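You operate a simulated robot arm through the tools that you are given. There is no shell and no other tool. Be economical: measure what you need, move in short steps, check, and stop when the job is done.

The job below is to be done with a simulated robot arm. You get a single attempt, and the scene is never put back.

JOB
Test the balance cushion at 45 kPa, then bleed it to 35 kPa for training.
Fine: valve open to pump, no higher than 45 kPa; shut it before you press the bleed button.

It is judged by the outcome, as a careful person would: the job done as asked, and still so three seconds after it is handed in. It fails if anything else is knocked over, pushed out of place, dropped, spilled or broken.

ROBOT AND FRAMES
A 7-joint arm with a two-finger parallel gripper, fixed in place. Base frame: the origin is at the foot of the arm, x ahead of it, y to its left, z up. Readings come in mm, rad, newtons and seconds.
With the tool pointing down near the work surface it reaches from about 340 to 780 mm from the base axis. Its first joint turns from -2.897 to 2.897 rad. Payload 3.91 kg.
The tool frame sits at the grasp point between the pads (the TCP): z along the fingers, y along the line on which they close. The tips reach 30 mm beyond it. Largest opening 110 mm; finger width 20, thickness 10; the body of the gripper, 48 by 112 mm, starts 55 mm behind the TCP.
Orientation is that of the tool frame in the base frame, as a unit quaternion [x, y, z, w]. With the fingers straight down and closing along the base's y, the tool's x points along the base's -x, its y along +y and its z along -z.

CONTROLS
- The arm moves only by the tool nudge_tool. Its argument "commands" is a list that holds one entry, the list of rows, each a list of 7 numbers: the shift along the tool's x, y, z in mm, then the turn, a rotation vector about the tool's x, y, z in rad, then the finger opening in mm, from 0 to 110. In form: [[[dx, dy, dz, ax, ay, az, gripper], ...]]. A call has 1 to 10 rows; each row shifts and turns the commanded pose from where the row before left it, along the tool's axes as they then stand. Each row takes 0.2 s and may step no farther than 50 mm and 0.15 rad from the row before; otherwise, or with a gripper value out of range, the whole call is refused. Where a pose cannot be reached the arm comes as near as it can. A force on the tool above 90 N (or 10 N above the force at the start of the call, whichever is more), or a blocked arm, ends the call early, and 0.2 s more pass. The fingers move at their own pace (about 153 mm/s each) and stop on an object; they squeeze with about 36 N. The grip force told is the motor's: it shows also when the fingers shut on nothing. Time passes only in rows, and 0.2 s behind the last, so rows that do not move let the fingers close. The reply holds the time, the measured pose of the TCP, the force on the tool along the base axes, the opening and the grip force, in the units named above and with some noise, and new pictures: "show" is both (left out), scene, wrist or none.
- Cameras (640 x 400 px; columns grow to the right, rows downward): "scene" is fixed at [399.4, 498.5, 1437.4]; the picture's right is [0.35, 0.94, 0.00], its down [0.80, -0.30, -0.53] and it looks along [-0.49, 0.19, -0.85] (base axes); focal length 272 px, centre (320, 200). "wrist" rides on the gripper at [-36, 0, -57] in the tool frame; the picture's right is [0.00, -1.00, 0.00], its down [0.97, 0.00, -0.24] and it looks along [0.24, 0.00, 0.97] (tool axes); focal length 218 px, centre (320, 200). There is no depth. A picture from a camera that has moved, and an enlarged one, comes with that camera's place and axes in the base frame and with its lens.
- slide_trunk(by): slides the trunk up (or, below 0, down) by that many mm; the arm rides with it, the base frame stays. It gives what a move gives, with no picture.
- close_up(camera, box): a new picture of the part [left, top, right, bottom] of that camera's present view, enlarged. The clock stands still meanwhile.
- hand_in(): hands the job in; it is judged then, once.

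Work in short steps. Places have to be worked out from the pictures, the camera data and where the tool is seen: move nearer, look again, correct. Check each grasp and each placing, and mend what went wrong. You have 120 turns and 150 pictures in all, those below and enlarged ones among them. Open the gripper and draw the arm clear of the work before you hand the job in, unless the task says otherwise; then end with one line.

The tools are called after "Emit:" by a JSON object that holds its "api" and its "payload". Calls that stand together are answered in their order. nudge_tool: Moves the arm, as the interface text tells. Its arguments: {"type":"object","properties":{"commands":{"type":"array","items":{"type":"array","items":{"type":"array","items":{"type":"number"}}}},"show":{"type":"string","enum":["both","scene","wrist","none"]}},"required":["commands"]} The other tools are called the same way: slide_trunk (by) slides the trunk up or down; close_up (camera, box) takes an enlarged picture of a part of a camera's view; hand_in () hands the job in.

At the start:

```text
time: 0.0
position: [51.6, 484.5, 1150.5]
tcp_rot: [0.001, 1.0, 0.001, 0.0]
wrist_force: [-0.2, 0.2, 0.4]
width: 110.0
grip_force: 0.0
trunk travel left (down, up): [-575.0, 35.0]
```

scene: 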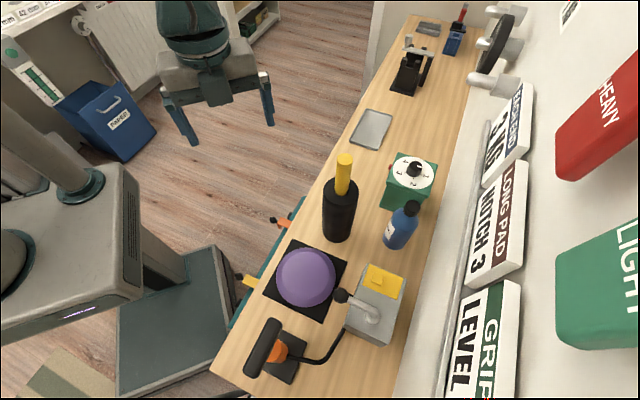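
wrist: 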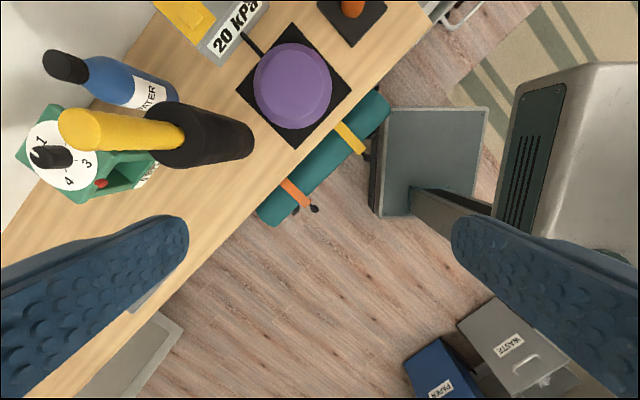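

The bench shows a purple cushion, a grey box with a yellow button and lever (with a "20 kPa" display), and a black/orange hand pump. I'll take close-ups to understand the controls.

Emit:
{"api": "close_up", "payload": {"camera": "scene", "box": [220, 230, 420, 390]}}

Emit:
{"api": "close_up", "payload": {"camera": "wrist", "box": [140, 0, 400, 160]}}

```text
2.50 times, centred on (320, 310) of scene
camera zoom: at [399.4, 498.5, 1437.4], right [0.35, 0.94, 0.0], down [0.8, -0.3, -0.53], along [-0.49, 0.19, -0.85], focal length 680 px, centre (320, -75)
```

zoom: 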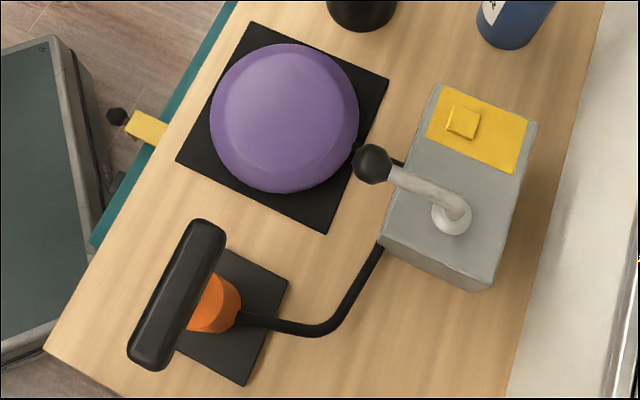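

```text
2.46 times, centred on (270, 80) of wrist
camera zoom: at [87.9, 483.8, 1207.7], right [0.0, -1.0, 0.0], down [-0.97, 0.0, 0.24], along [-0.24, 0.0, -0.97], focal length 537 px, centre (443, 495)
```

zoom: 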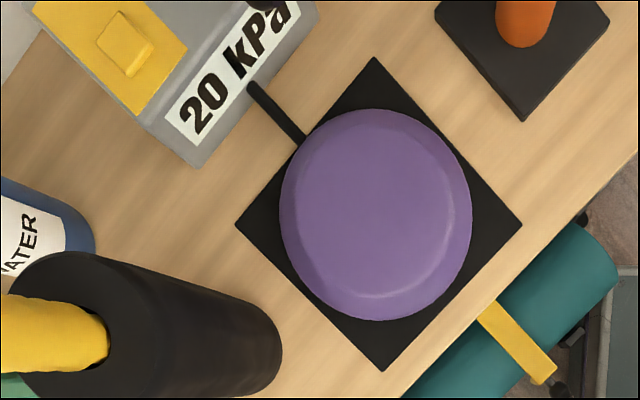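

The gauge reads 20 kPa; I need to know the lever's open/shut markings. I'll move the wrist camera over the work at height for a better look.

Emit:
{"api": "nudge_tool", "payload": {"commands": [[[-45, 0, 0, 0, 0, 0, 110], [-45, 0, 0, 0, 0, 0, 110], [-45, 0, 0, 0, 0, 0, 110], [-45, 5, 0, 0, 0, 0, 110], [-40, 10, 0, 0, 0, 0, 60], [-40, 10, 0, 0, 0, 0, 0]]]}}

```text
time: 1.4
position: [312.3, 508.5, 1151.1]
tcp_rot: [0.0, 1.0, -0.001, -0.001]
wrist_force: [0.3, 0.3, -0.5]
width: 0.0
grip_force: 36.0
trunk travel left (down, up): [-575.0, 35.0]
camera wrist: at [349.7, 508.7, 1207.8], right [0.0, -1.0, 0.0], down [-0.97, 0.0, 0.24], along [-0.24, 0.0, -0.97], focal length 218 px, centre (320, 200)
```

scene: 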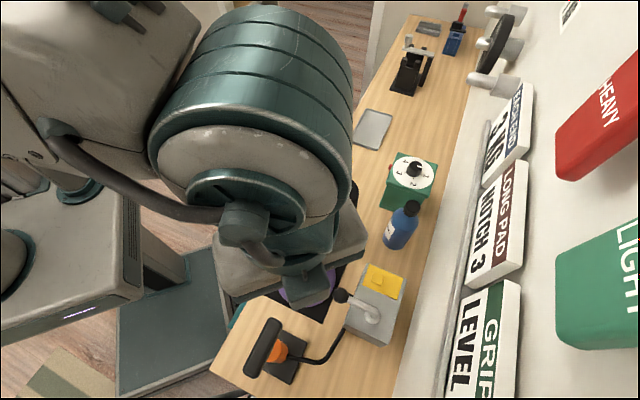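
wrist: 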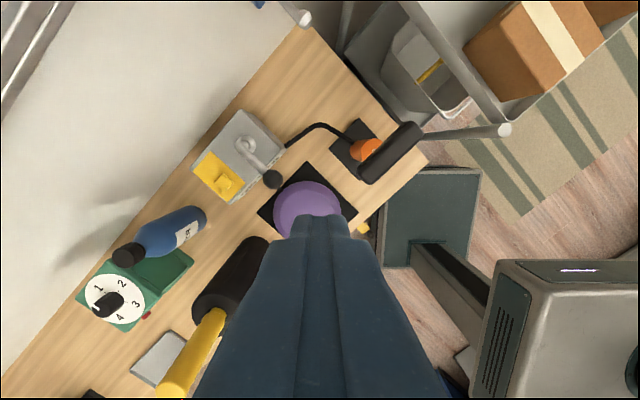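

Emit:
{"api": "close_up", "payload": {"camera": "wrist", "box": [180, 90, 340, 210]}}

Emit:
{"api": "close_up", "payload": {"camera": "wrist", "box": [270, 90, 450, 230]}}

```text
3.33 times, centred on (260, 150) of wrist
camera zoom: at [349.7, 508.7, 1207.8], right [0.0, -1.0, 0.0], down [-0.97, 0.0, 0.24], along [-0.24, 0.0, -0.97], focal length 728 px, centre (520, 367)
```

zoom: 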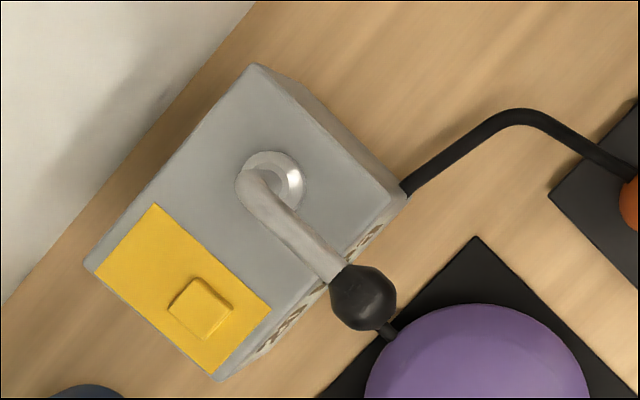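

```text
2.86 times, centred on (360, 160) of wrist
camera zoom: at [349.7, 508.7, 1207.8], right [0.0, -1.0, 0.0], down [-0.97, 0.0, 0.24], along [-0.24, 0.0, -0.97], focal length 624 px, centre (206, 314)
```

zoom: 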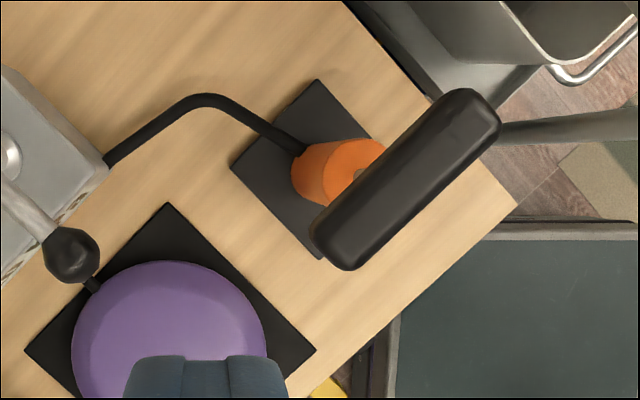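

Triangulating the mat from three views puts the table surface near z≈722 rather than 812 (I'll verify by contact), the lever knob near (296,588,845), the button near (285,684,809) and the pump handle near (341,420,922). I'll now tilt the camera toward the box's front face to look for markings.

Emit:
{"api": "nudge_tool", "payload": {"commands": [[[40, -9, 30, 0, 0, 0, 0], [40, -9, 30, 0, 0, 0, 0], [40, -9, 30, 0, 0, 0, 0], [0, 0, 0, -0.1, -0.1, 0, 0], [0, 0, 0, -0.1, -0.1, 0, 0], [0, 0, 0, -0.1, -0.1, 0, 0], [0, 0, 0, -0.1, -0.1, 0, 0], [0, 0, 0, -0.1, -0.1, 0, 0]]]}}

```text
refused: row 1 steps farther than a row can; nothing moved
```

Emit:
{"api": "nudge_tool", "payload": {"commands": [[[30, -7, 25, 0, 0, 0, 0], [30, -7, 25, 0, 0, 0, 0], [30, -7, 25, 0, 0, 0, 0], [30, -7, 25, 0, 0, 0, 0], [0, 0, 0, -0.1, -0.1, 0, 0], [0, 0, 0, -0.1, -0.1, 0, 0], [0, 0, 0, -0.1, -0.1, 0, 0], [0, 0, 0, -0.1, -0.1, 0, 0], [0, 0, 0, -0.1, -0.1, 0, 0]]], "show": "wrist"}}

```text
time: 3.6
position: [283.2, 454.7, 1082.2]
tcp_rot: [0.111, 0.927, 0.259, 0.247]
wrist_force: [0.3, 0.1, -0.2]
width: 0.1
grip_force: 36.2
trunk travel left (down, up): [-575.0, 35.0]
stopped in row 9: the arm was blocked; the commanded pose is now the measured one
camera wrist: at [284.9, 417.7, 1139.6], right [-0.08, -0.84, -0.54], down [-0.95, 0.22, -0.21], along [0.3, 0.49, -0.82], focal length 218 px, centre (320, 200)
```

wrist: 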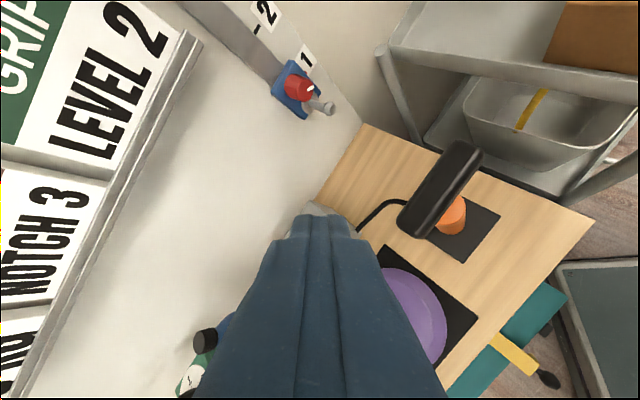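

The arm was blocked (probably a joint limit) and the closed fingers hide the box. I'll open the fingers for a clear view.

Emit:
{"api": "nudge_tool", "payload": {"commands": [[[0, 0, 0, 0, 0, 0, 110], [0, 0, 0, 0, 0, 0, 110], [0, 0, 0, 0, 0, 0, 110]]], "show": "both"}}

```text
time: 4.4
position: [283.8, 453.9, 1083.7]
tcp_rot: [0.11, 0.927, 0.261, 0.247]
wrist_force: [0.4, -0.2, -0.4]
width: 110.0
grip_force: 0.3
trunk travel left (down, up): [-575.0, 35.0]
camera wrist: at [285.1, 417.2, 1139.6], right [-0.07, -0.84, -0.54], down [-0.95, 0.22, -0.21], along [0.29, 0.5, -0.82], focal length 218 px, centre (320, 200)
```

scene: 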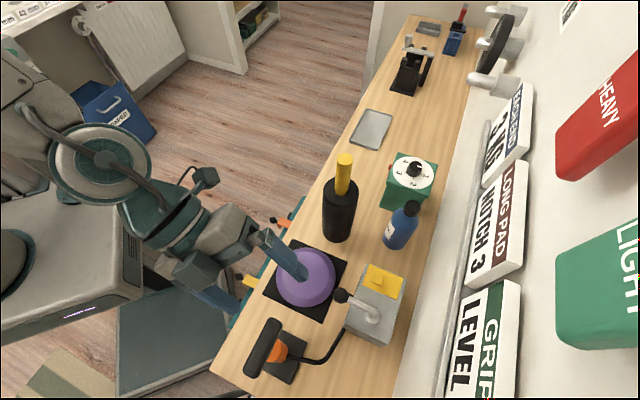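
wrist: 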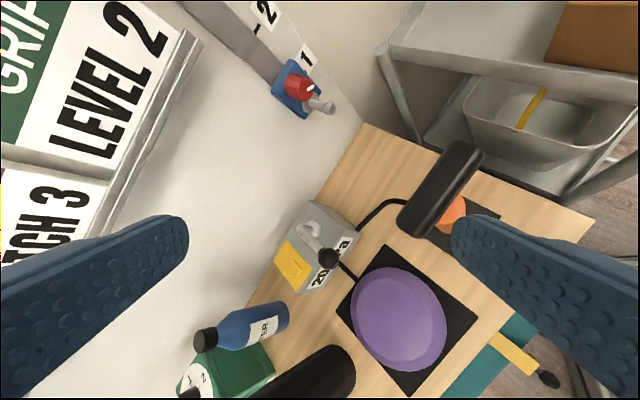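

Emit:
{"api": "close_up", "payload": {"camera": "wrist", "box": [260, 190, 380, 300]}}

Emit:
{"api": "close_up", "payload": {"camera": "wrist", "box": [340, 120, 520, 270]}}

```text
3.64 times, centred on (320, 245) of wrist
camera zoom: at [285.1, 417.2, 1139.6], right [-0.07, -0.84, -0.54], down [-0.95, 0.22, -0.21], along [0.29, 0.5, -0.82], focal length 794 px, centre (320, 36)
```

zoom: 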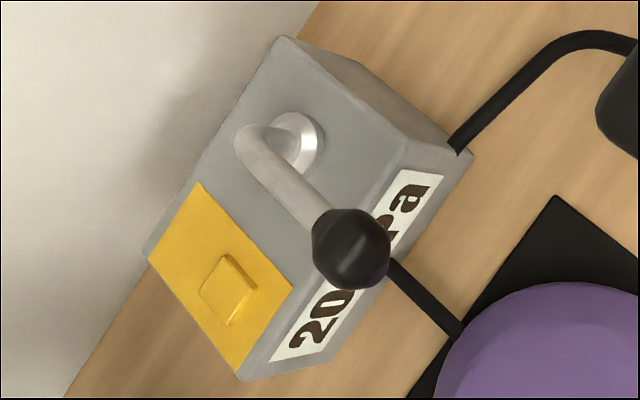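

```text
2.67 times, centred on (430, 195) of wrist
camera zoom: at [285.1, 417.2, 1139.6], right [-0.07, -0.84, -0.54], down [-0.95, 0.22, -0.21], along [0.29, 0.5, -0.82], focal length 582 px, centre (27, 213)
```

zoom: 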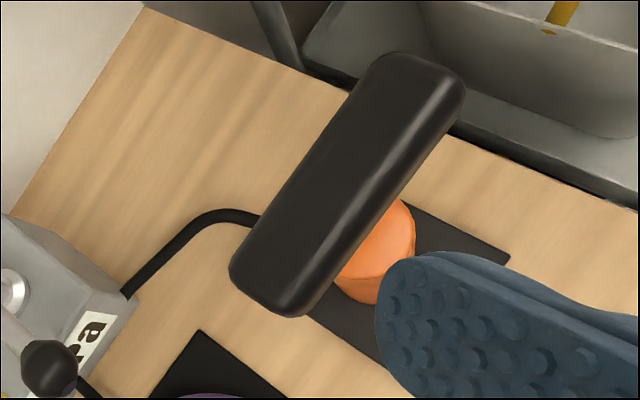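

No markings besides the gauge; the lever points in line toward the cushion hose. I'll straighten the tool and yaw it so the fingers close across the pump handle (handle axis runs along about (0.7,-0.7)).

Emit:
{"api": "nudge_tool", "payload": {"commands": [[[0, 0, 0, 0.0993, 0.038, 0.0748, 110], [0, 0, 0, 0.0993, 0.038, 0.0748, 110], [0, 0, 0, 0.0993, 0.038, 0.0748, 110], [0, 0, 0, 0.0993, 0.038, 0.0748, 110], [0, 0, 0, 0.0993, 0.038, 0.0748, 110], [0, 0, 0, 0.0993, 0.038, 0.0748, 110], [0, 0, 0, 0.0993, 0.038, 0.0748, 110]]], "show": "wrist"}}

```text
time: 6.0
position: [281.5, 455.7, 1081.9]
tcp_rot: [0.381, 0.925, -0.002, -0.002]
wrist_force: [0.3, -0.8, -0.4]
width: 110.1
grip_force: 0.1
trunk travel left (down, up): [-575.0, 35.0]
camera wrist: at [307.4, 430.1, 1138.9], right [-0.7, -0.71, 0.01], down [-0.69, 0.68, 0.24], along [-0.17, 0.17, -0.97], focal length 218 px, centre (320, 200)
```

wrist: 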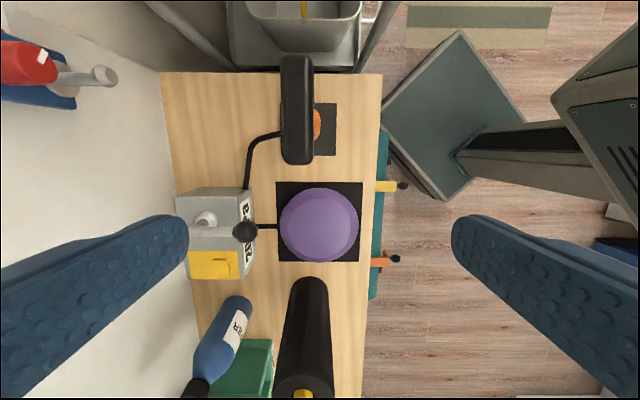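

This aligned view confirms the handle centre at about (342,423), z≈920. I'll move above it and descend partway with fingers straddling it.

Emit:
{"api": "nudge_tool", "payload": {"commands": [[[-22, 7, 0, 0, 0, 0, 110], [-22, 7, 0, 0, 0, 0, 110], [-22, 6, 0, 0, 0, 0, 110], [0, 0, 40, 0, 0, 0, 110], [0, 0, 40, 0, 0, 0, 110], [0, 0, 40, 0, 0, 0, 110]]], "show": "both"}}

```text
time: 7.4
position: [339.6, 423.3, 962.8]
tcp_rot: [0.38, 0.925, -0.001, 0.0]
wrist_force: [-0.1, 0.2, -0.2]
width: 110.1
grip_force: 0.0
trunk travel left (down, up): [-575.0, 35.0]
camera wrist: at [367.5, 397.5, 1018.1], right [-0.7, -0.71, 0.0], down [-0.69, 0.68, 0.24], along [-0.17, 0.17, -0.97], focal length 218 px, centre (320, 200)
```

scene: 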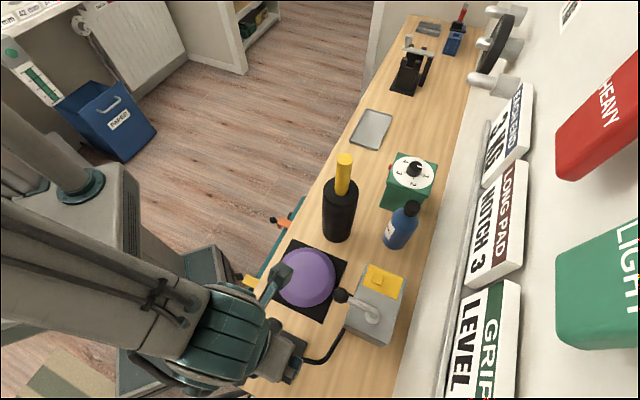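
wrist: 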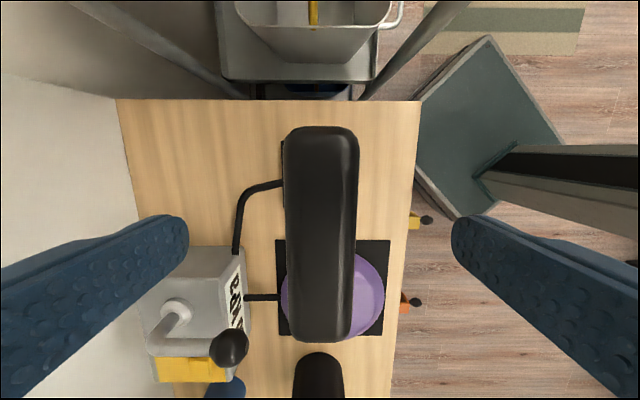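

Handle is centred between the fingers, its top around z≈938. I'll descend to TCP z≈921 and close.

Emit:
{"api": "nudge_tool", "payload": {"commands": [[[0, 0, 21, 0, 0, 0, 110], [0, 0, 21, 0, 0, 0, 110], [0, 0, 0, 0, 0, 0, 20], [0, 0, 0, 0, 0, 0, 20], [0, 0, 0, 0, 0, 0, 20]]], "show": "both"}}

```text
time: 8.6
position: [341.6, 423.4, 920.3]
tcp_rot: [0.381, 0.924, -0.002, 0.0]
wrist_force: [-0.5, -0.1, -1.1]
width: 27.2
grip_force: 45.2
trunk travel left (down, up): [-575.0, 35.0]
camera wrist: at [367.5, 396.9, 976.4], right [-0.7, -0.71, 0.0], down [-0.69, 0.68, 0.24], along [-0.17, 0.17, -0.97], focal length 218 px, centre (320, 200)
```

scene: 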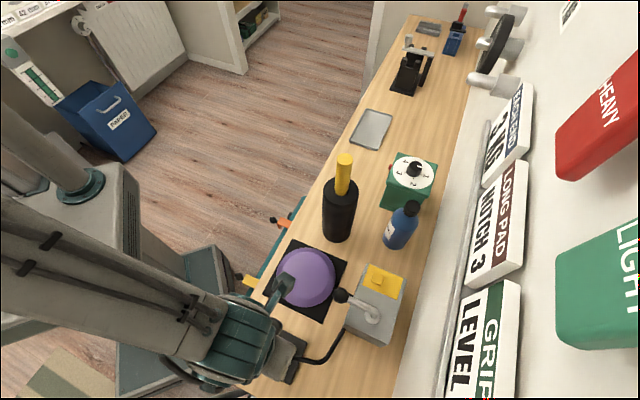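
wrist: 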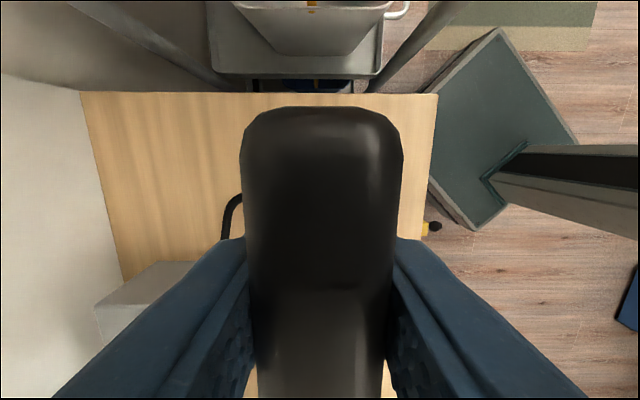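

Handle gripped (27 mm). I'll push gently 15 mm to test the plunger and resistance.

Emit:
{"api": "nudge_tool", "payload": {"commands": [[[0, 0, 5, 0, 0, 0, 20], [0, 0, 5, 0, 0, 0, 20], [0, 0, 5, 0, 0, 0, 20]]], "show": "wrist"}}

```text
time: 9.4
position: [342.0, 422.1, 904.5]
tcp_rot: [0.379, 0.925, -0.002, 0.0]
wrist_force: [-0.2, 1.3, 3.3]
width: 27.5
grip_force: 44.9
trunk travel left (down, up): [-575.0, 35.0]
camera wrist: at [367.6, 396.9, 961.9], right [-0.7, -0.71, 0.0], down [-0.69, 0.68, 0.24], along [-0.17, 0.17, -0.97], focal length 218 px, centre (320, 200)
```

wrist: 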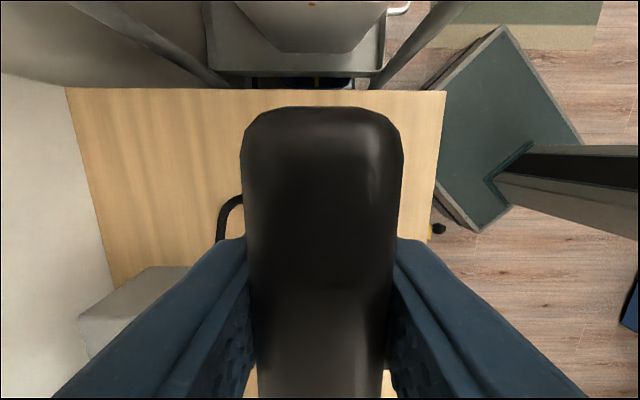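

The plunger moved smoothly under ~3 N. I'll release and rise to read the gauge before pumping further.

Emit:
{"api": "nudge_tool", "payload": {"commands": [[[0, 0, 0, 0, 0, 0, 110], [0, 0, 0, 0, 0, 0, 110], [0, 0, -45, 0, 0, 0, 110], [0, 0, -45, 0, 0, 0, 110]]], "show": "wrist"}}

Emit:
{"api": "close_up", "payload": {"camera": "wrist", "box": [140, 220, 300, 390]}}

```text
time: 10.4
position: [341.4, 422.3, 996.5]
tcp_rot: [0.379, 0.925, -0.002, 0.0]
wrist_force: [0.1, 0.3, -0.2]
width: 109.8
grip_force: 0.1
trunk travel left (down, up): [-575.0, 35.0]
camera wrist: at [368.3, 396.7, 1052.1], right [-0.7, -0.71, 0.0], down [-0.69, 0.68, 0.24], along [-0.17, 0.17, -0.97], focal length 218 px, centre (320, 200)
```

wrist: 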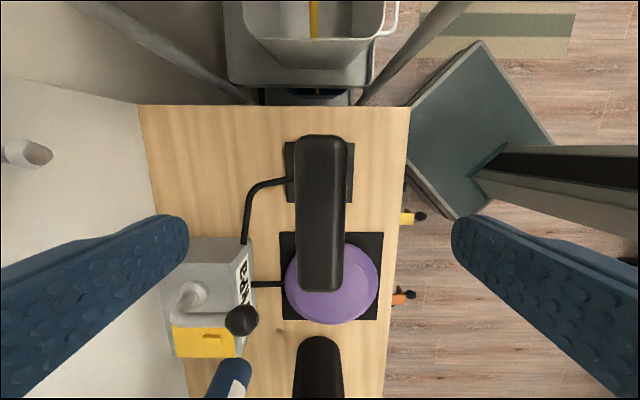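

```text
2.35 times, centred on (220, 305) of wrist
camera zoom: at [368.3, 396.7, 1052.1], right [-0.7, -0.71, 0.0], down [-0.69, 0.68, 0.24], along [-0.17, 0.17, -0.97], focal length 514 px, centre (555, -47)
```

zoom: 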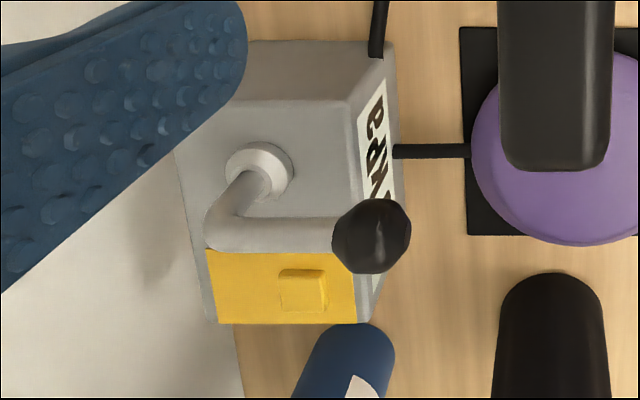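

The knob hides the digits from here. I'll back off toward the cushion's robot side, staying high, to read the gauge.

Emit:
{"api": "nudge_tool", "payload": {"commands": [[[0, 0, -44, 0, 0, 0, 110], [0, 0, -44, 0, 0, 0, 110], [33, -23, 0, 0, 0, 0, 110], [33, -23, 0, 0, 0, 0, 110], [33, -24, 0, 0, 0, 0, 110], [34, 0, 0, 0, 0, 0, 110]]], "show": "wrist"}}

Emit:
{"api": "close_up", "payload": {"camera": "wrist", "box": [140, 80, 380, 230]}}

```text
time: 11.8
position: [197.4, 466.4, 1083.2]
tcp_rot: [0.38, 0.925, -0.001, -0.001]
wrist_force: [-0.3, 0.1, 0.2]
width: 109.9
grip_force: 0.1
trunk travel left (down, up): [-575.0, 35.0]
camera wrist: at [223.3, 441.5, 1139.3], right [-0.7, -0.71, 0.0], down [-0.69, 0.68, 0.24], along [-0.17, 0.16, -0.97], focal length 218 px, centre (320, 200)
```

wrist: 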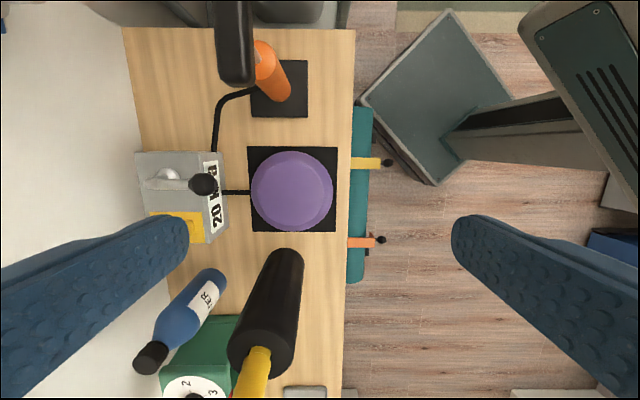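

```text
2.67 times, centred on (260, 155) of wrist
camera zoom: at [223.3, 441.5, 1139.3], right [-0.7, -0.71, 0.0], down [-0.69, 0.68, 0.24], along [-0.17, 0.16, -0.97], focal length 582 px, centre (480, 320)
```

zoom: 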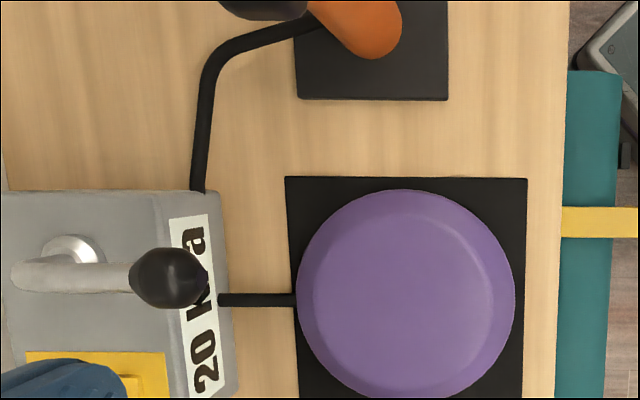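

Gauge readable from here: still 20 kPa after the partial push, so either the stroke was too short or the valve is shut. I'll return to the handle for a full stroke (safe from 20 kPa).

Emit:
{"api": "nudge_tool", "payload": {"commands": [[[-33, 0, 0, 0, 0, 0, 110], [-33, 24, 0, 0, 0, 0, 110], [-33, 23, 0, 0, 0, 0, 110], [-33, 23, 0, 0, 0, 0, 110], [0, 0, 41, 0, 0, 0, 110], [0, 0, 41, 0, 0, 0, 110], [0, 0, 41, 0, 0, 0, 110]]], "show": "wrist"}}

```text
time: 13.4
position: [340.9, 423.2, 959.9]
tcp_rot: [0.379, 0.925, -0.002, 0.0]
wrist_force: [-0.5, -0.3, -0.6]
width: 109.9
grip_force: 0.0
trunk travel left (down, up): [-575.0, 35.0]
camera wrist: at [367.8, 397.7, 1016.5], right [-0.7, -0.71, 0.0], down [-0.69, 0.68, 0.24], along [-0.17, 0.17, -0.97], focal length 218 px, centre (320, 200)
```

wrist: 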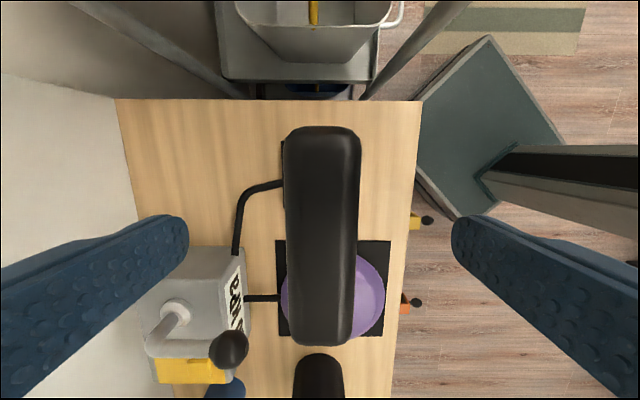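

The handle sprang back up. I'll grasp it again and push a longer stroke while watching force.

Emit:
{"api": "nudge_tool", "payload": {"commands": [[[0, 0, 20, 0, 0, 0, 110], [0, 0, 20, 0, 0, 0, 110], [0, 0, 0, 0, 0, 0, 20], [0, 0, 0, 0, 0, 0, 20], [0, 0, 10, 0, 0, 0, 20], [0, 0, 10, 0, 0, 0, 20], [0, 0, 8, 0, 0, 0, 20]]], "show": "none"}}

Emit:
{"api": "nudge_tool", "payload": {"commands": [[[0, 0, 4, 0, 0, 0, 20], [0, 0, 4, 0, 0, 0, 20]]], "show": "scene"}}

```text
time: 15.0
position: [340.8, 423.5, 893.0]
tcp_rot: [0.38, 0.925, -0.002, 0.0]
wrist_force: [-0.3, 1.4, 5.4]
width: 27.5
grip_force: 44.7
trunk travel left (down, up): [-575.0, 35.0]
```

```text
time: 15.6
position: [339.7, 423.3, 891.9]
tcp_rot: [0.379, 0.925, 0.004, 0.001]
wrist_force: [2.0, 1.8, 68.2]
width: 27.8
grip_force: 45.0
trunk travel left (down, up): [-575.0, 35.0]
```

scene: 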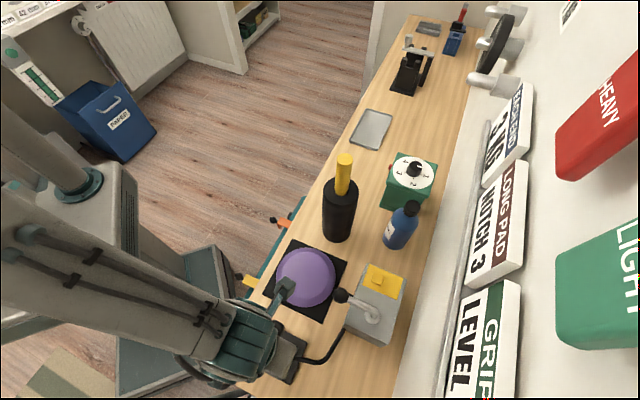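

The plunger bottomed at about 28 mm. I'll let it back up, release and go read the gauge.

Emit:
{"api": "nudge_tool", "payload": {"commands": [[[0, 0, -18, 0, 0, 0, 20], [0, 0, -18, 0, 0, 0, 20], [0, 0, 0, 0, 0, 0, 110], [0, 0, 0, 0, 0, 0, 110], [0, 0, -42, 0, 0, 0, 110], [0, 0, -42, 0, 0, 0, 110], [0, 0, -42, 0, 0, 0, 110], [0, 0, -38, 0, 0, 0, 110]]], "show": "none"}}

Emit:
{"api": "nudge_tool", "payload": {"commands": [[[33, -23, 0, 0, 0, 0, 110], [33, -23, 0, 0, 0, 0, 110], [33, -24, 0, 0, 0, 0, 110], [34, 0, 0, 0, 0, 0, 110]]], "show": "none"}}

Emit:
{"api": "close_up", "payload": {"camera": "wrist", "box": [140, 80, 380, 230]}}

```text
time: 17.4
position: [341.9, 424.4, 1086.1]
tcp_rot: [0.379, 0.925, -0.002, 0.0]
wrist_force: [-0.4, -0.4, -0.5]
width: 110.2
grip_force: 0.0
trunk travel left (down, up): [-575.0, 35.0]
```

```text
time: 18.4
position: [195.9, 468.6, 1085.5]
tcp_rot: [0.38, 0.925, -0.003, 0.0]
wrist_force: [-0.6, -0.8, -0.1]
width: 110.0
grip_force: 0.0
trunk travel left (down, up): [-575.0, 35.0]
```

```text
2.67 times, centred on (260, 155) of wrist
camera zoom: at [222.6, 442.5, 1141.5], right [-0.7, -0.71, 0.0], down [-0.69, 0.68, 0.24], along [-0.17, 0.16, -0.97], focal length 582 px, centre (480, 320)
```

zoom: 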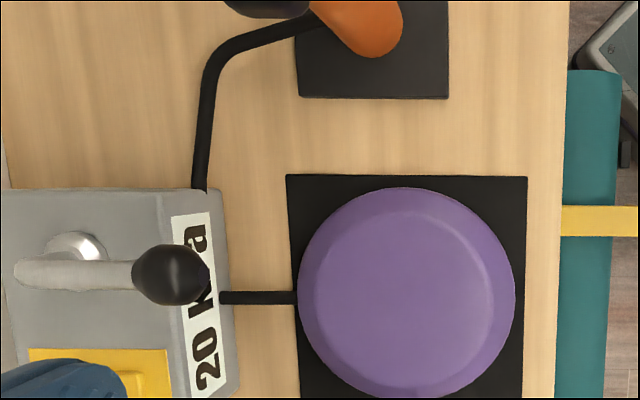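

Still 20 kPa after a full stroke, so the lever's present position is shut; the valve must be turned. Knob ≈ (A −204, B 625 → x 298, y 586, z 856), pivot at B≈697. I'll bring closed fingers beside the knob's far side from the pump, staying high first.

Emit:
{"api": "nudge_tool", "payload": {"commands": [[[0, 38, 0, 0, 0, 0, 0], [0, 38, 0, 0, 0, 0, 0], [0, 38, 0, 0, 0, 0, 0], [0, 38, 0, 0, 0, 0, 0], [26, 0, 20, 0, 0, 0, 0], [26, 0, 30, 0, 0, 0, 0], [0, 0, 45, 0, 0, 0, 0], [0, 0, 40, 0, 0, 0, 0]]], "show": "both"}}

```text
time: 20.2
position: [266.5, 612.0, 949.7]
tcp_rot: [0.379, 0.925, -0.002, 0.0]
wrist_force: [0.1, -0.3, -0.3]
width: 0.1
grip_force: 35.9
trunk travel left (down, up): [-575.0, 35.0]
camera wrist: at [292.7, 586.8, 1005.4], right [-0.7, -0.71, 0.0], down [-0.69, 0.68, 0.24], along [-0.17, 0.17, -0.97], focal length 218 px, centre (320, 200)
```

scene: 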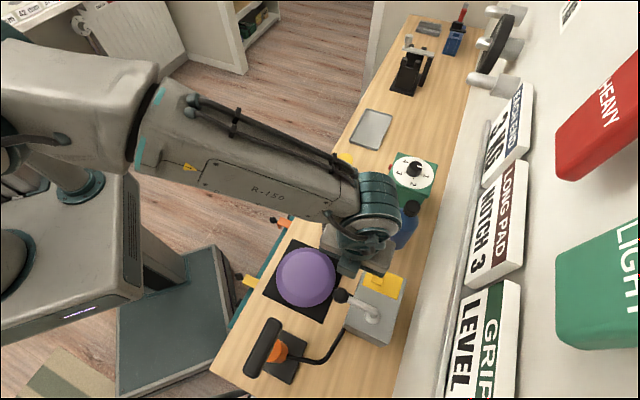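
wrist: 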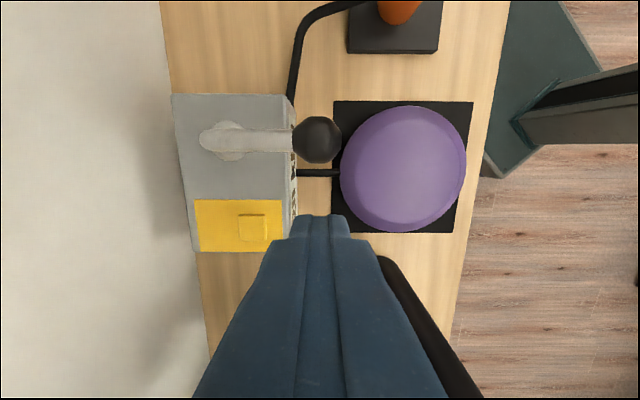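

Knob is ahead of the fingers, which sit about 13 mm clear on its far side. I'll descend to TCP z≈872 (tips ≈842) there.

Emit:
{"api": "nudge_tool", "payload": {"commands": [[[0, 0, 40, 0, 0, 0, 0], [0, 0, 38, 0, 0, 0, 0]]], "show": "both"}}

```text
time: 20.8
position: [266.4, 611.6, 870.4]
tcp_rot: [0.38, 0.925, -0.001, 0.0]
wrist_force: [0.9, -0.2, 0.4]
width: 0.4
grip_force: 35.8
trunk travel left (down, up): [-575.0, 35.0]
camera wrist: at [292.7, 586.3, 926.6], right [-0.7, -0.71, 0.0], down [-0.69, 0.68, 0.24], along [-0.17, 0.17, -0.97], focal length 218 px, centre (320, 200)
```

scene: 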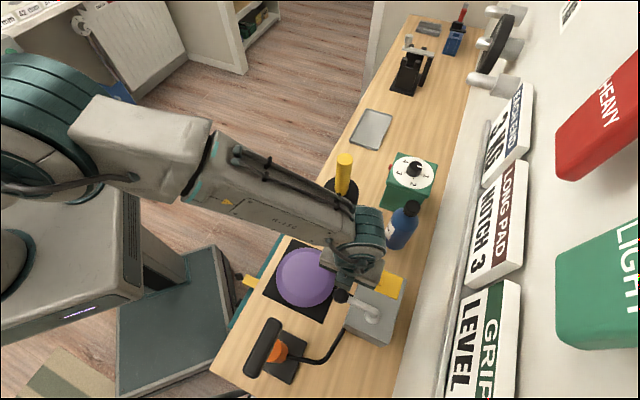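
wrist: 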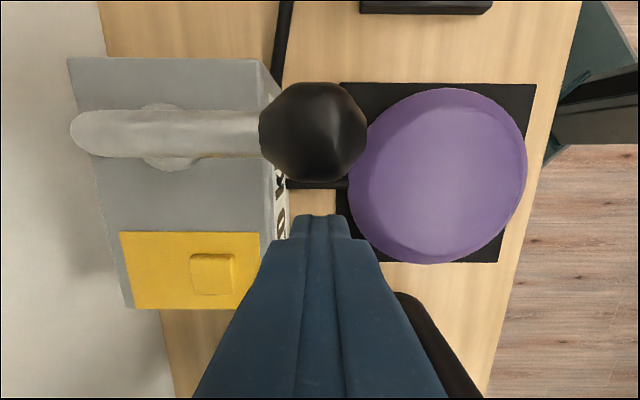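

Fingers are just behind the knob. I'll push it a short way toward the pump side and check force and motion.

Emit:
{"api": "nudge_tool", "payload": {"commands": [[[-8, 0, 0, 0, 0, 0, 0], [-8, 0, 0, 0, 0, 0, 0], [-8, -1, 0, 0, 0, 0, 0], [-8, -1, 0, 0, 0, 0, 0]]], "show": "wrist"}}

```text
time: 21.8
position: [287.6, 587.8, 871.7]
tcp_rot: [0.379, 0.925, -0.002, 0.001]
wrist_force: [0.0, 0.1, 0.5]
width: 0.0
grip_force: 36.0
trunk travel left (down, up): [-575.0, 35.0]
camera wrist: at [313.8, 561.7, 927.8], right [-0.7, -0.71, 0.0], down [-0.69, 0.68, 0.24], along [-0.17, 0.17, -0.97], focal length 218 px, centre (320, 200)
```

wrist: 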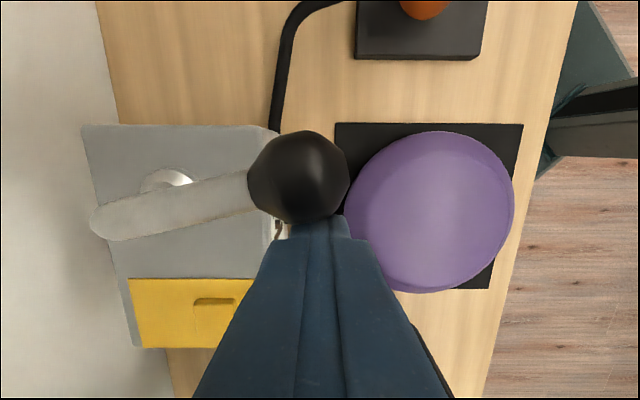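

The lever turns freely toward the pump side. I'll continue along the arc to about 60°.

Emit:
{"api": "nudge_tool", "payload": {"commands": [[[-10, 0, 0, 0, 0, 0, 0], [-11, 1, 0, 0, 0, 0, 0], [-10, 3, 0, 0, 0, 0, 0], [-10, 3, 0, 0, 0, 0, 0], [-9, 5, 0, 0, 0, 0, 0], [-9, 6, 0, 0, 0, 0, 0]]], "show": "wrist"}}

```text
time: 23.2
position: [342.4, 559.1, 871.4]
tcp_rot: [0.38, 0.925, -0.002, 0.0]
wrist_force: [0.1, -0.1, -0.2]
width: 0.1
grip_force: 35.6
trunk travel left (down, up): [-575.0, 35.0]
camera wrist: at [369.1, 533.5, 927.8], right [-0.7, -0.71, 0.0], down [-0.69, 0.68, 0.24], along [-0.17, 0.17, -0.97], focal length 218 px, centre (320, 200)
```

wrist: 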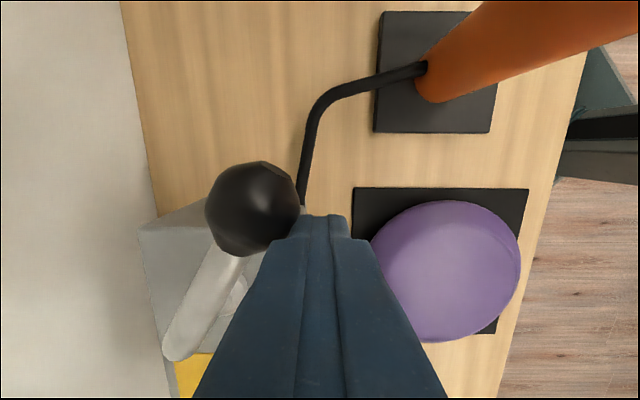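

Lever is around 60°. Continue to about 90°, in small steps.

Emit:
{"api": "nudge_tool", "payload": {"commands": [[[-7, 7, 0, 0, 0, 0, 0], [-7, 8, 0, 0, 0, 0, 0], [-5, 9, 0, 0, 0, 0, 0], [-4, 9, 0, 0, 0, 0, 0]]], "show": "wrist"}}

```text
time: 24.2
position: [374.4, 563.8, 871.3]
tcp_rot: [0.377, 0.926, -0.005, -0.003]
wrist_force: [-28.0, -17.2, 2.4]
width: 0.0
grip_force: 35.6
trunk travel left (down, up): [-575.0, 35.0]
camera wrist: at [401.6, 539.1, 927.3], right [-0.7, -0.71, 0.01], down [-0.69, 0.68, 0.24], along [-0.18, 0.16, -0.97], focal length 218 px, centre (320, 200)
```

wrist: 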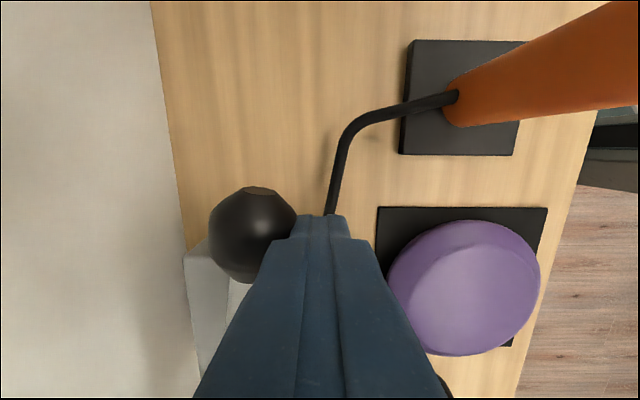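

Force rose to ~33 N: the lever is at its stop. I'll back off, rise and inspect.

Emit:
{"api": "nudge_tool", "payload": {"commands": [[[0, -12, 0, 0, 0, 0, 0], [0, 0, -45, 0, 0, 0, 0], [0, 0, -45, 0, 0, 0, 0], [0, 0, -45, 0, 0, 0, 0], [0, 0, -45, 0, 0, 0, 0], [0, 0, -33, 0, 0, 0, 110], [40, -25, 0, 0, 0, 0, 110], [30, -38, 0, 0, 0, 0, 110], [0, -48, 0, 0, 0, 0, 110], [0, -48, 0, 0, 0, 0, 110]]], "show": "both"}}

Emit:
{"api": "close_up", "payload": {"camera": "wrist", "box": [140, 80, 380, 230]}}

```text
time: 26.4
position: [209.9, 493.0, 1085.0]
tcp_rot: [0.379, 0.925, -0.002, 0.001]
wrist_force: [-0.4, 0.1, 0.8]
width: 109.8
grip_force: 0.0
trunk travel left (down, up): [-575.0, 35.0]
camera wrist: at [236.5, 467.4, 1141.7], right [-0.7, -0.71, 0.0], down [-0.69, 0.68, 0.24], along [-0.17, 0.17, -0.97], focal length 218 px, centre (320, 200)
```

scene: 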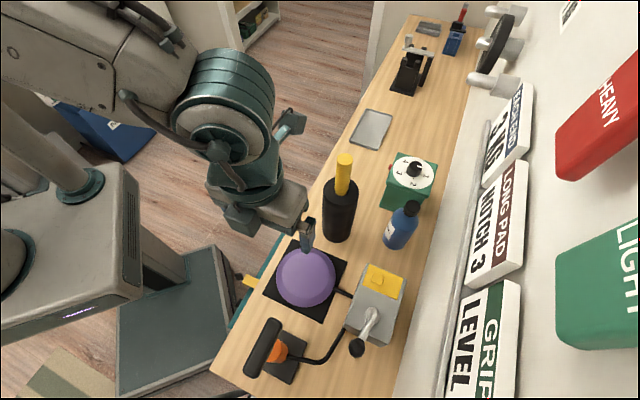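
wrist: 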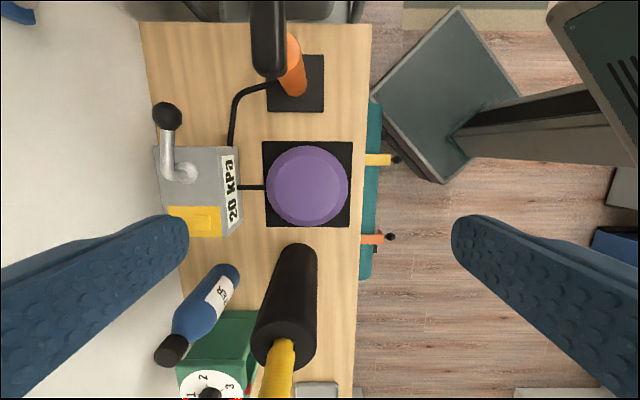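

```text
2.67 times, centred on (260, 155) of wrist
camera zoom: at [236.5, 467.4, 1141.7], right [-0.7, -0.71, 0.0], down [-0.69, 0.68, 0.24], along [-0.17, 0.17, -0.97], focal length 582 px, centre (480, 320)
```

zoom: 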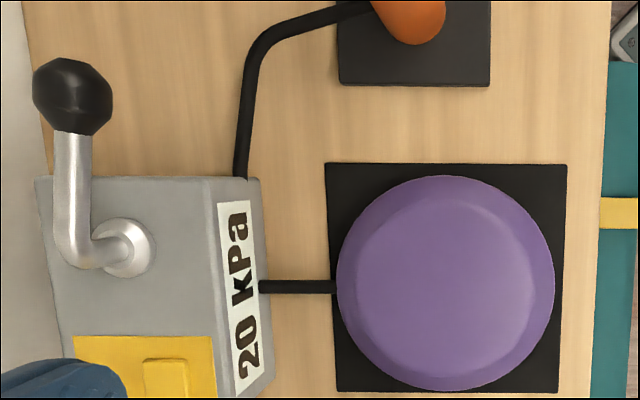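

The lever now points toward the pump side at its stop, and the gauge is unobstructed. Now back to the pump handle for one stroke.

Emit:
{"api": "nudge_tool", "payload": {"commands": [[[-36, 11, 0, 0, 0, 0, 110], [-36, 11, 0, 0, 0, 0, 110], [-36, 11, 0, 0, 0, 0, 110], [-35, 11, 0, 0, 0, 0, 110], [0, 0, 45, 0, 0, 0, 110], [0, 0, 45, 0, 0, 0, 110], [0, 0, 40, 0, 0, 0, 110], [0, 0, 35, 0, 0, 0, 110], [0, 0, 0, 0, 0, 0, 20], [0, 0, 0, 0, 0, 0, 20]]], "show": "wrist"}}

```text
time: 28.6
position: [341.8, 421.3, 920.6]
tcp_rot: [0.38, 0.925, -0.005, -0.001]
wrist_force: [-13.6, -14.5, -1.7]
width: 27.4
grip_force: 45.0
trunk travel left (down, up): [-575.0, 35.0]
camera wrist: at [368.4, 396.4, 976.1], right [-0.7, -0.71, 0.01], down [-0.69, 0.68, 0.24], along [-0.18, 0.16, -0.97], focal length 218 px, centre (320, 200)
```

wrist: 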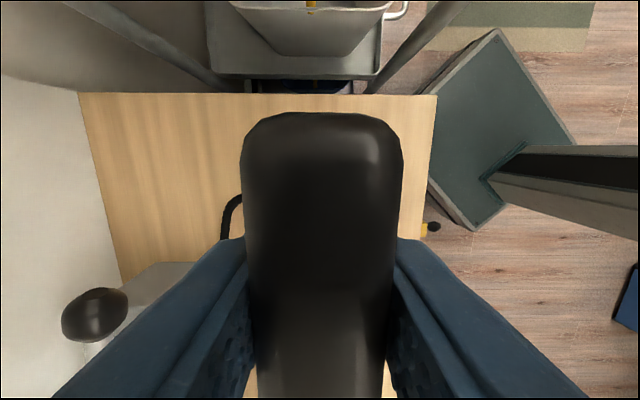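

Gripped with slight sideways load; I'll relieve it by 2 mm and do one full stroke down and back up.

Emit:
{"api": "nudge_tool", "payload": {"commands": [[[0, -2, 0, 0, 0, 0, 20], [0, 0, 9, 0, 0, 0, 20], [0, 0, 9, 0, 0, 0, 20], [0, 0, 9, 0, 0, 0, 20], [0, 0, 1, 0, 0, 0, 20]]], "show": "none"}}

Emit:
{"api": "nudge_tool", "payload": {"commands": [[[0, 0, -14, 0, 0, 0, 20], [0, 0, -14, 0, 0, 0, 20], [0, 0, 0, 0, 0, 0, 110], [0, 0, 0, 0, 0, 0, 110], [0, 0, -45, 0, 0, 0, 110], [0, 0, -45, 0, 0, 0, 110]]], "show": "none"}}

Emit:
{"api": "close_up", "payload": {"camera": "wrist", "box": [140, 220, 300, 390]}}

```text
time: 29.8
position: [341.4, 422.5, 893.6]
tcp_rot: [0.379, 0.926, -0.001, 0.0]
wrist_force: [-15.2, -13.5, 5.2]
width: 27.1
grip_force: 45.2
trunk travel left (down, up): [-575.0, 35.0]
```

```text
time: 31.2
position: [343.2, 424.5, 1008.2]
tcp_rot: [0.38, 0.925, -0.001, 0.0]
wrist_force: [-0.2, -0.2, 0.0]
width: 110.0
grip_force: 0.0
trunk travel left (down, up): [-575.0, 35.0]
```

```text
2.35 times, centred on (220, 305) of wrist
camera zoom: at [370.1, 397.9, 1065.3], right [-0.7, -0.71, 0.0], down [-0.69, 0.68, 0.24], along [-0.17, 0.17, -0.97], focal length 514 px, centre (555, -47)
```

zoom: 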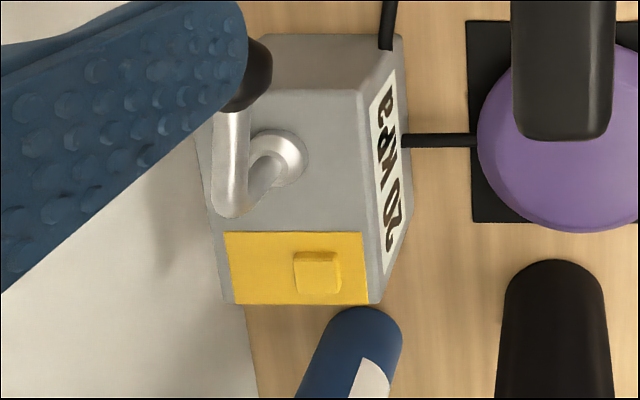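

The gauge still shows 20. Perhaps the stroke didn't quite bottom; I'll repeat with a fully bottomed stroke (grip re-centred by 2 mm).

Emit:
{"api": "nudge_tool", "payload": {"commands": [[[0, -2, 44, 0, 0, 0, 110], [0, 0, 44, 0, 0, 0, 110], [0, 0, 0, 0, 0, 0, 20], [0, 0, 0, 0, 0, 0, 20], [0, 0, 10, 0, 0, 0, 20], [0, 0, 10, 0, 0, 0, 20], [0, 0, 9, 0, 0, 0, 20], [0, 0, 4, 0, 0, 0, 20]]], "show": "none"}}

Emit:
{"api": "nudge_tool", "payload": {"commands": [[[0, 0, -11, 0, 0, 0, 20], [0, 0, -11, 0, 0, 0, 20], [0, 0, -11, 0, 0, 0, 20], [0, 0, 0, 0, 0, 0, 110], [0, 0, 0, 0, 0, 0, 110], [0, 0, -45, 0, 0, 0, 110], [0, 0, -45, 0, 0, 0, 110]]], "show": "none"}}

Emit:
{"api": "close_up", "payload": {"camera": "wrist", "box": [140, 220, 300, 390]}}

```text
time: 33.0
position: [342.7, 421.5, 893.2]
tcp_rot: [0.379, 0.925, 0.002, 0.0]
wrist_force: [2.0, -1.2, 30.0]
width: 27.3
grip_force: 44.7
trunk travel left (down, up): [-575.0, 35.0]
```

```text
time: 34.6
position: [342.2, 421.4, 1012.1]
tcp_rot: [0.38, 0.925, -0.002, 0.001]
wrist_force: [-0.2, 0.2, 0.2]
width: 110.0
grip_force: 0.0
trunk travel left (down, up): [-575.0, 35.0]
```

```text
2.35 times, centred on (220, 305) of wrist
camera zoom: at [367.1, 396.1, 1069.0], right [-0.7, -0.71, 0.0], down [-0.69, 0.68, 0.24], along [-0.17, 0.17, -0.97], focal length 514 px, centre (555, -47)
```

zoom: 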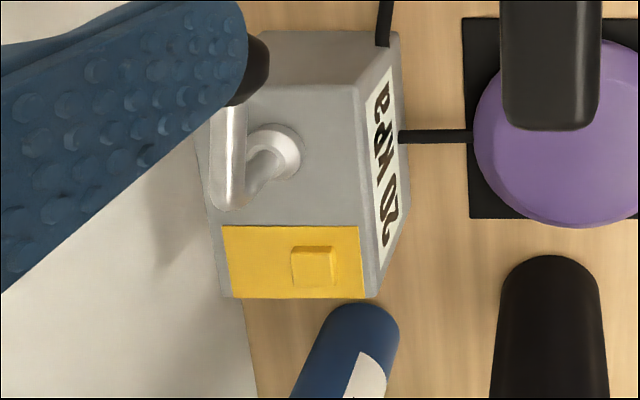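

I need the digits enlarged further.

Emit:
{"api": "close_up", "payload": {"camera": "wrist", "box": [215, 250, 265, 340]}}

```text
4.44 times, centred on (240, 295) of wrist
camera zoom: at [367.1, 396.1, 1069.0], right [-0.7, -0.71, 0.0], down [-0.69, 0.68, 0.24], along [-0.17, 0.17, -0.97], focal length 970 px, centre (676, -222)
```

zoom: 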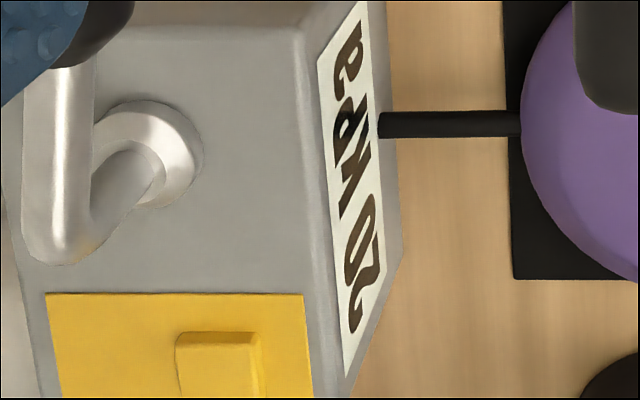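

Still 20. Likely the fingertips (30 mm below the TCP) bottomed on the orange pump body rather than the plunger reaching its end, so those strokes were incomplete. I'll instead push the handle from above with closed fingertips.

Emit:
{"api": "nudge_tool", "payload": {"commands": [[[0, 0, 0, 0, 0, 0, 0], [0, 0, 0, 0, 0, 0, 0], [0, 0, 20, 0, 0, 0, 0], [0, 0, 18, 0, 0, 0, 0]]], "show": "scene"}}

Emit:
{"api": "nudge_tool", "payload": {"commands": [[[0, 0, 7, 0, 0, 0, 0], [0, 0, 7, 0, 0, 0, 0], [0, 0, 7, 0, 0, 0, 0], [0, 0, 7, 0, 0, 0, 0], [0, 0, 7, 0, 0, 0, 0]]], "show": "wrist"}}

```text
time: 35.6
position: [340.9, 421.6, 974.6]
tcp_rot: [0.379, 0.925, -0.002, -0.001]
wrist_force: [-1.0, 0.2, 1.2]
width: 0.2
grip_force: 36.0
trunk travel left (down, up): [-575.0, 35.0]
```

scene: 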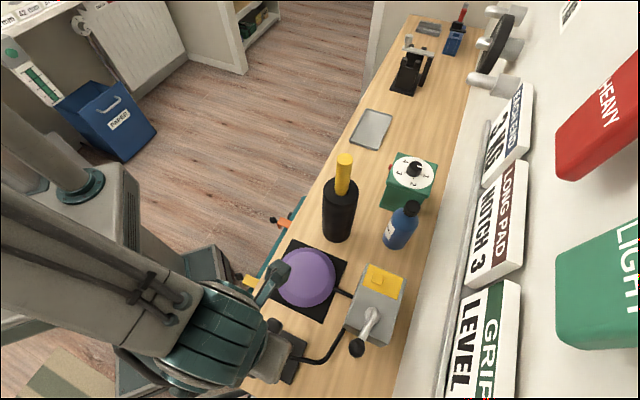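

```text
time: 36.8
position: [341.9, 422.7, 938.3]
tcp_rot: [0.38, 0.925, -0.002, 0.0]
wrist_force: [-2.0, -1.3, 6.0]
width: 0.4
grip_force: 36.0
trunk travel left (down, up): [-575.0, 35.0]
camera wrist: at [368.0, 396.0, 995.1], right [-0.7, -0.71, 0.0], down [-0.69, 0.68, 0.24], along [-0.17, 0.17, -0.97], focal length 218 px, centre (320, 200)
```

wrist: 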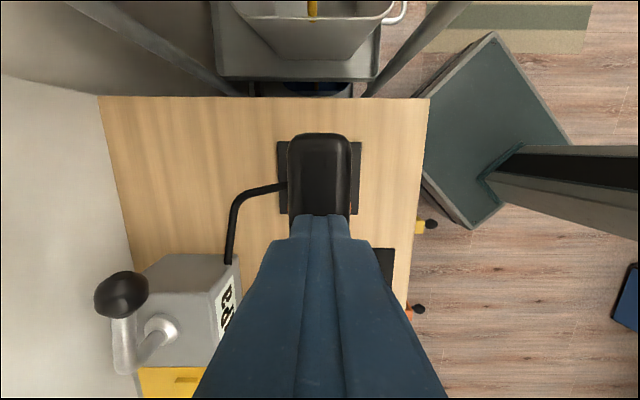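

The handle moves under 6 N; I'll continue the stroke in small steps until it really bottoms.

Emit:
{"api": "nudge_tool", "payload": {"commands": [[[0, 0, 5, 0, 0, 0, 0], [0, 0, 5, 0, 0, 0, 0], [0, 0, 5, 0, 0, 0, 0]]], "show": "none"}}

Emit:
{"api": "nudge_tool", "payload": {"commands": [[[0, 0, 5, 0, 0, 0, 0], [0, 0, 5, 0, 0, 0, 0]]], "show": "none"}}

```text
time: 37.6
position: [342.1, 421.3, 929.2]
tcp_rot: [0.38, 0.925, 0.005, 0.002]
wrist_force: [-4.1, -3.1, 55.2]
width: 0.0
grip_force: 35.7
trunk travel left (down, up): [-575.0, 35.0]
```

```text
time: 38.1
position: [341.9, 421.6, 929.1]
tcp_rot: [0.379, 0.925, 0.009, 0.002]
wrist_force: [-15.7, -20.1, 53.6]
width: 0.0
grip_force: 35.8
trunk travel left (down, up): [-575.0, 35.0]
stopped in row 2: the force on the tool passed its limit (the readings are from after the stop); the commanded pose is now the measured one
```

It bottomed at ~37 mm of travel, clearly more than before. Rise and read the gauge.

Emit:
{"api": "nudge_tool", "payload": {"commands": [[[0, 0, -40, 0, 0, 0, 0], [0, 0, -45, 0, 0, 0, 0], [40, 0, 0, 0, 0, 0, 0]]], "show": "none"}}

Emit:
{"api": "close_up", "payload": {"camera": "wrist", "box": [140, 180, 300, 300]}}

```text
time: 38.9
position: [313.4, 452.4, 1009.6]
tcp_rot: [0.378, 0.926, 0.006, 0.002]
wrist_force: [-0.4, -0.3, -0.5]
width: 0.2
grip_force: 35.4
trunk travel left (down, up): [-575.0, 35.0]
```

```text
3.33 times, centred on (220, 240) of wrist
camera zoom: at [338.9, 427.5, 1065.2], right [-0.7, -0.71, -0.01], down [-0.69, 0.68, 0.24], along [-0.16, 0.18, -0.97], focal length 728 px, centre (653, 67)
```

zoom: 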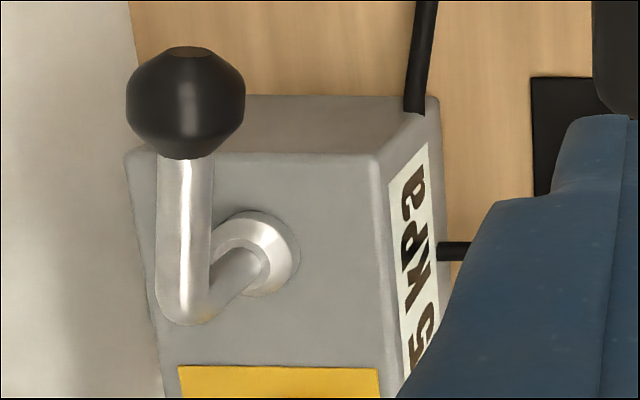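

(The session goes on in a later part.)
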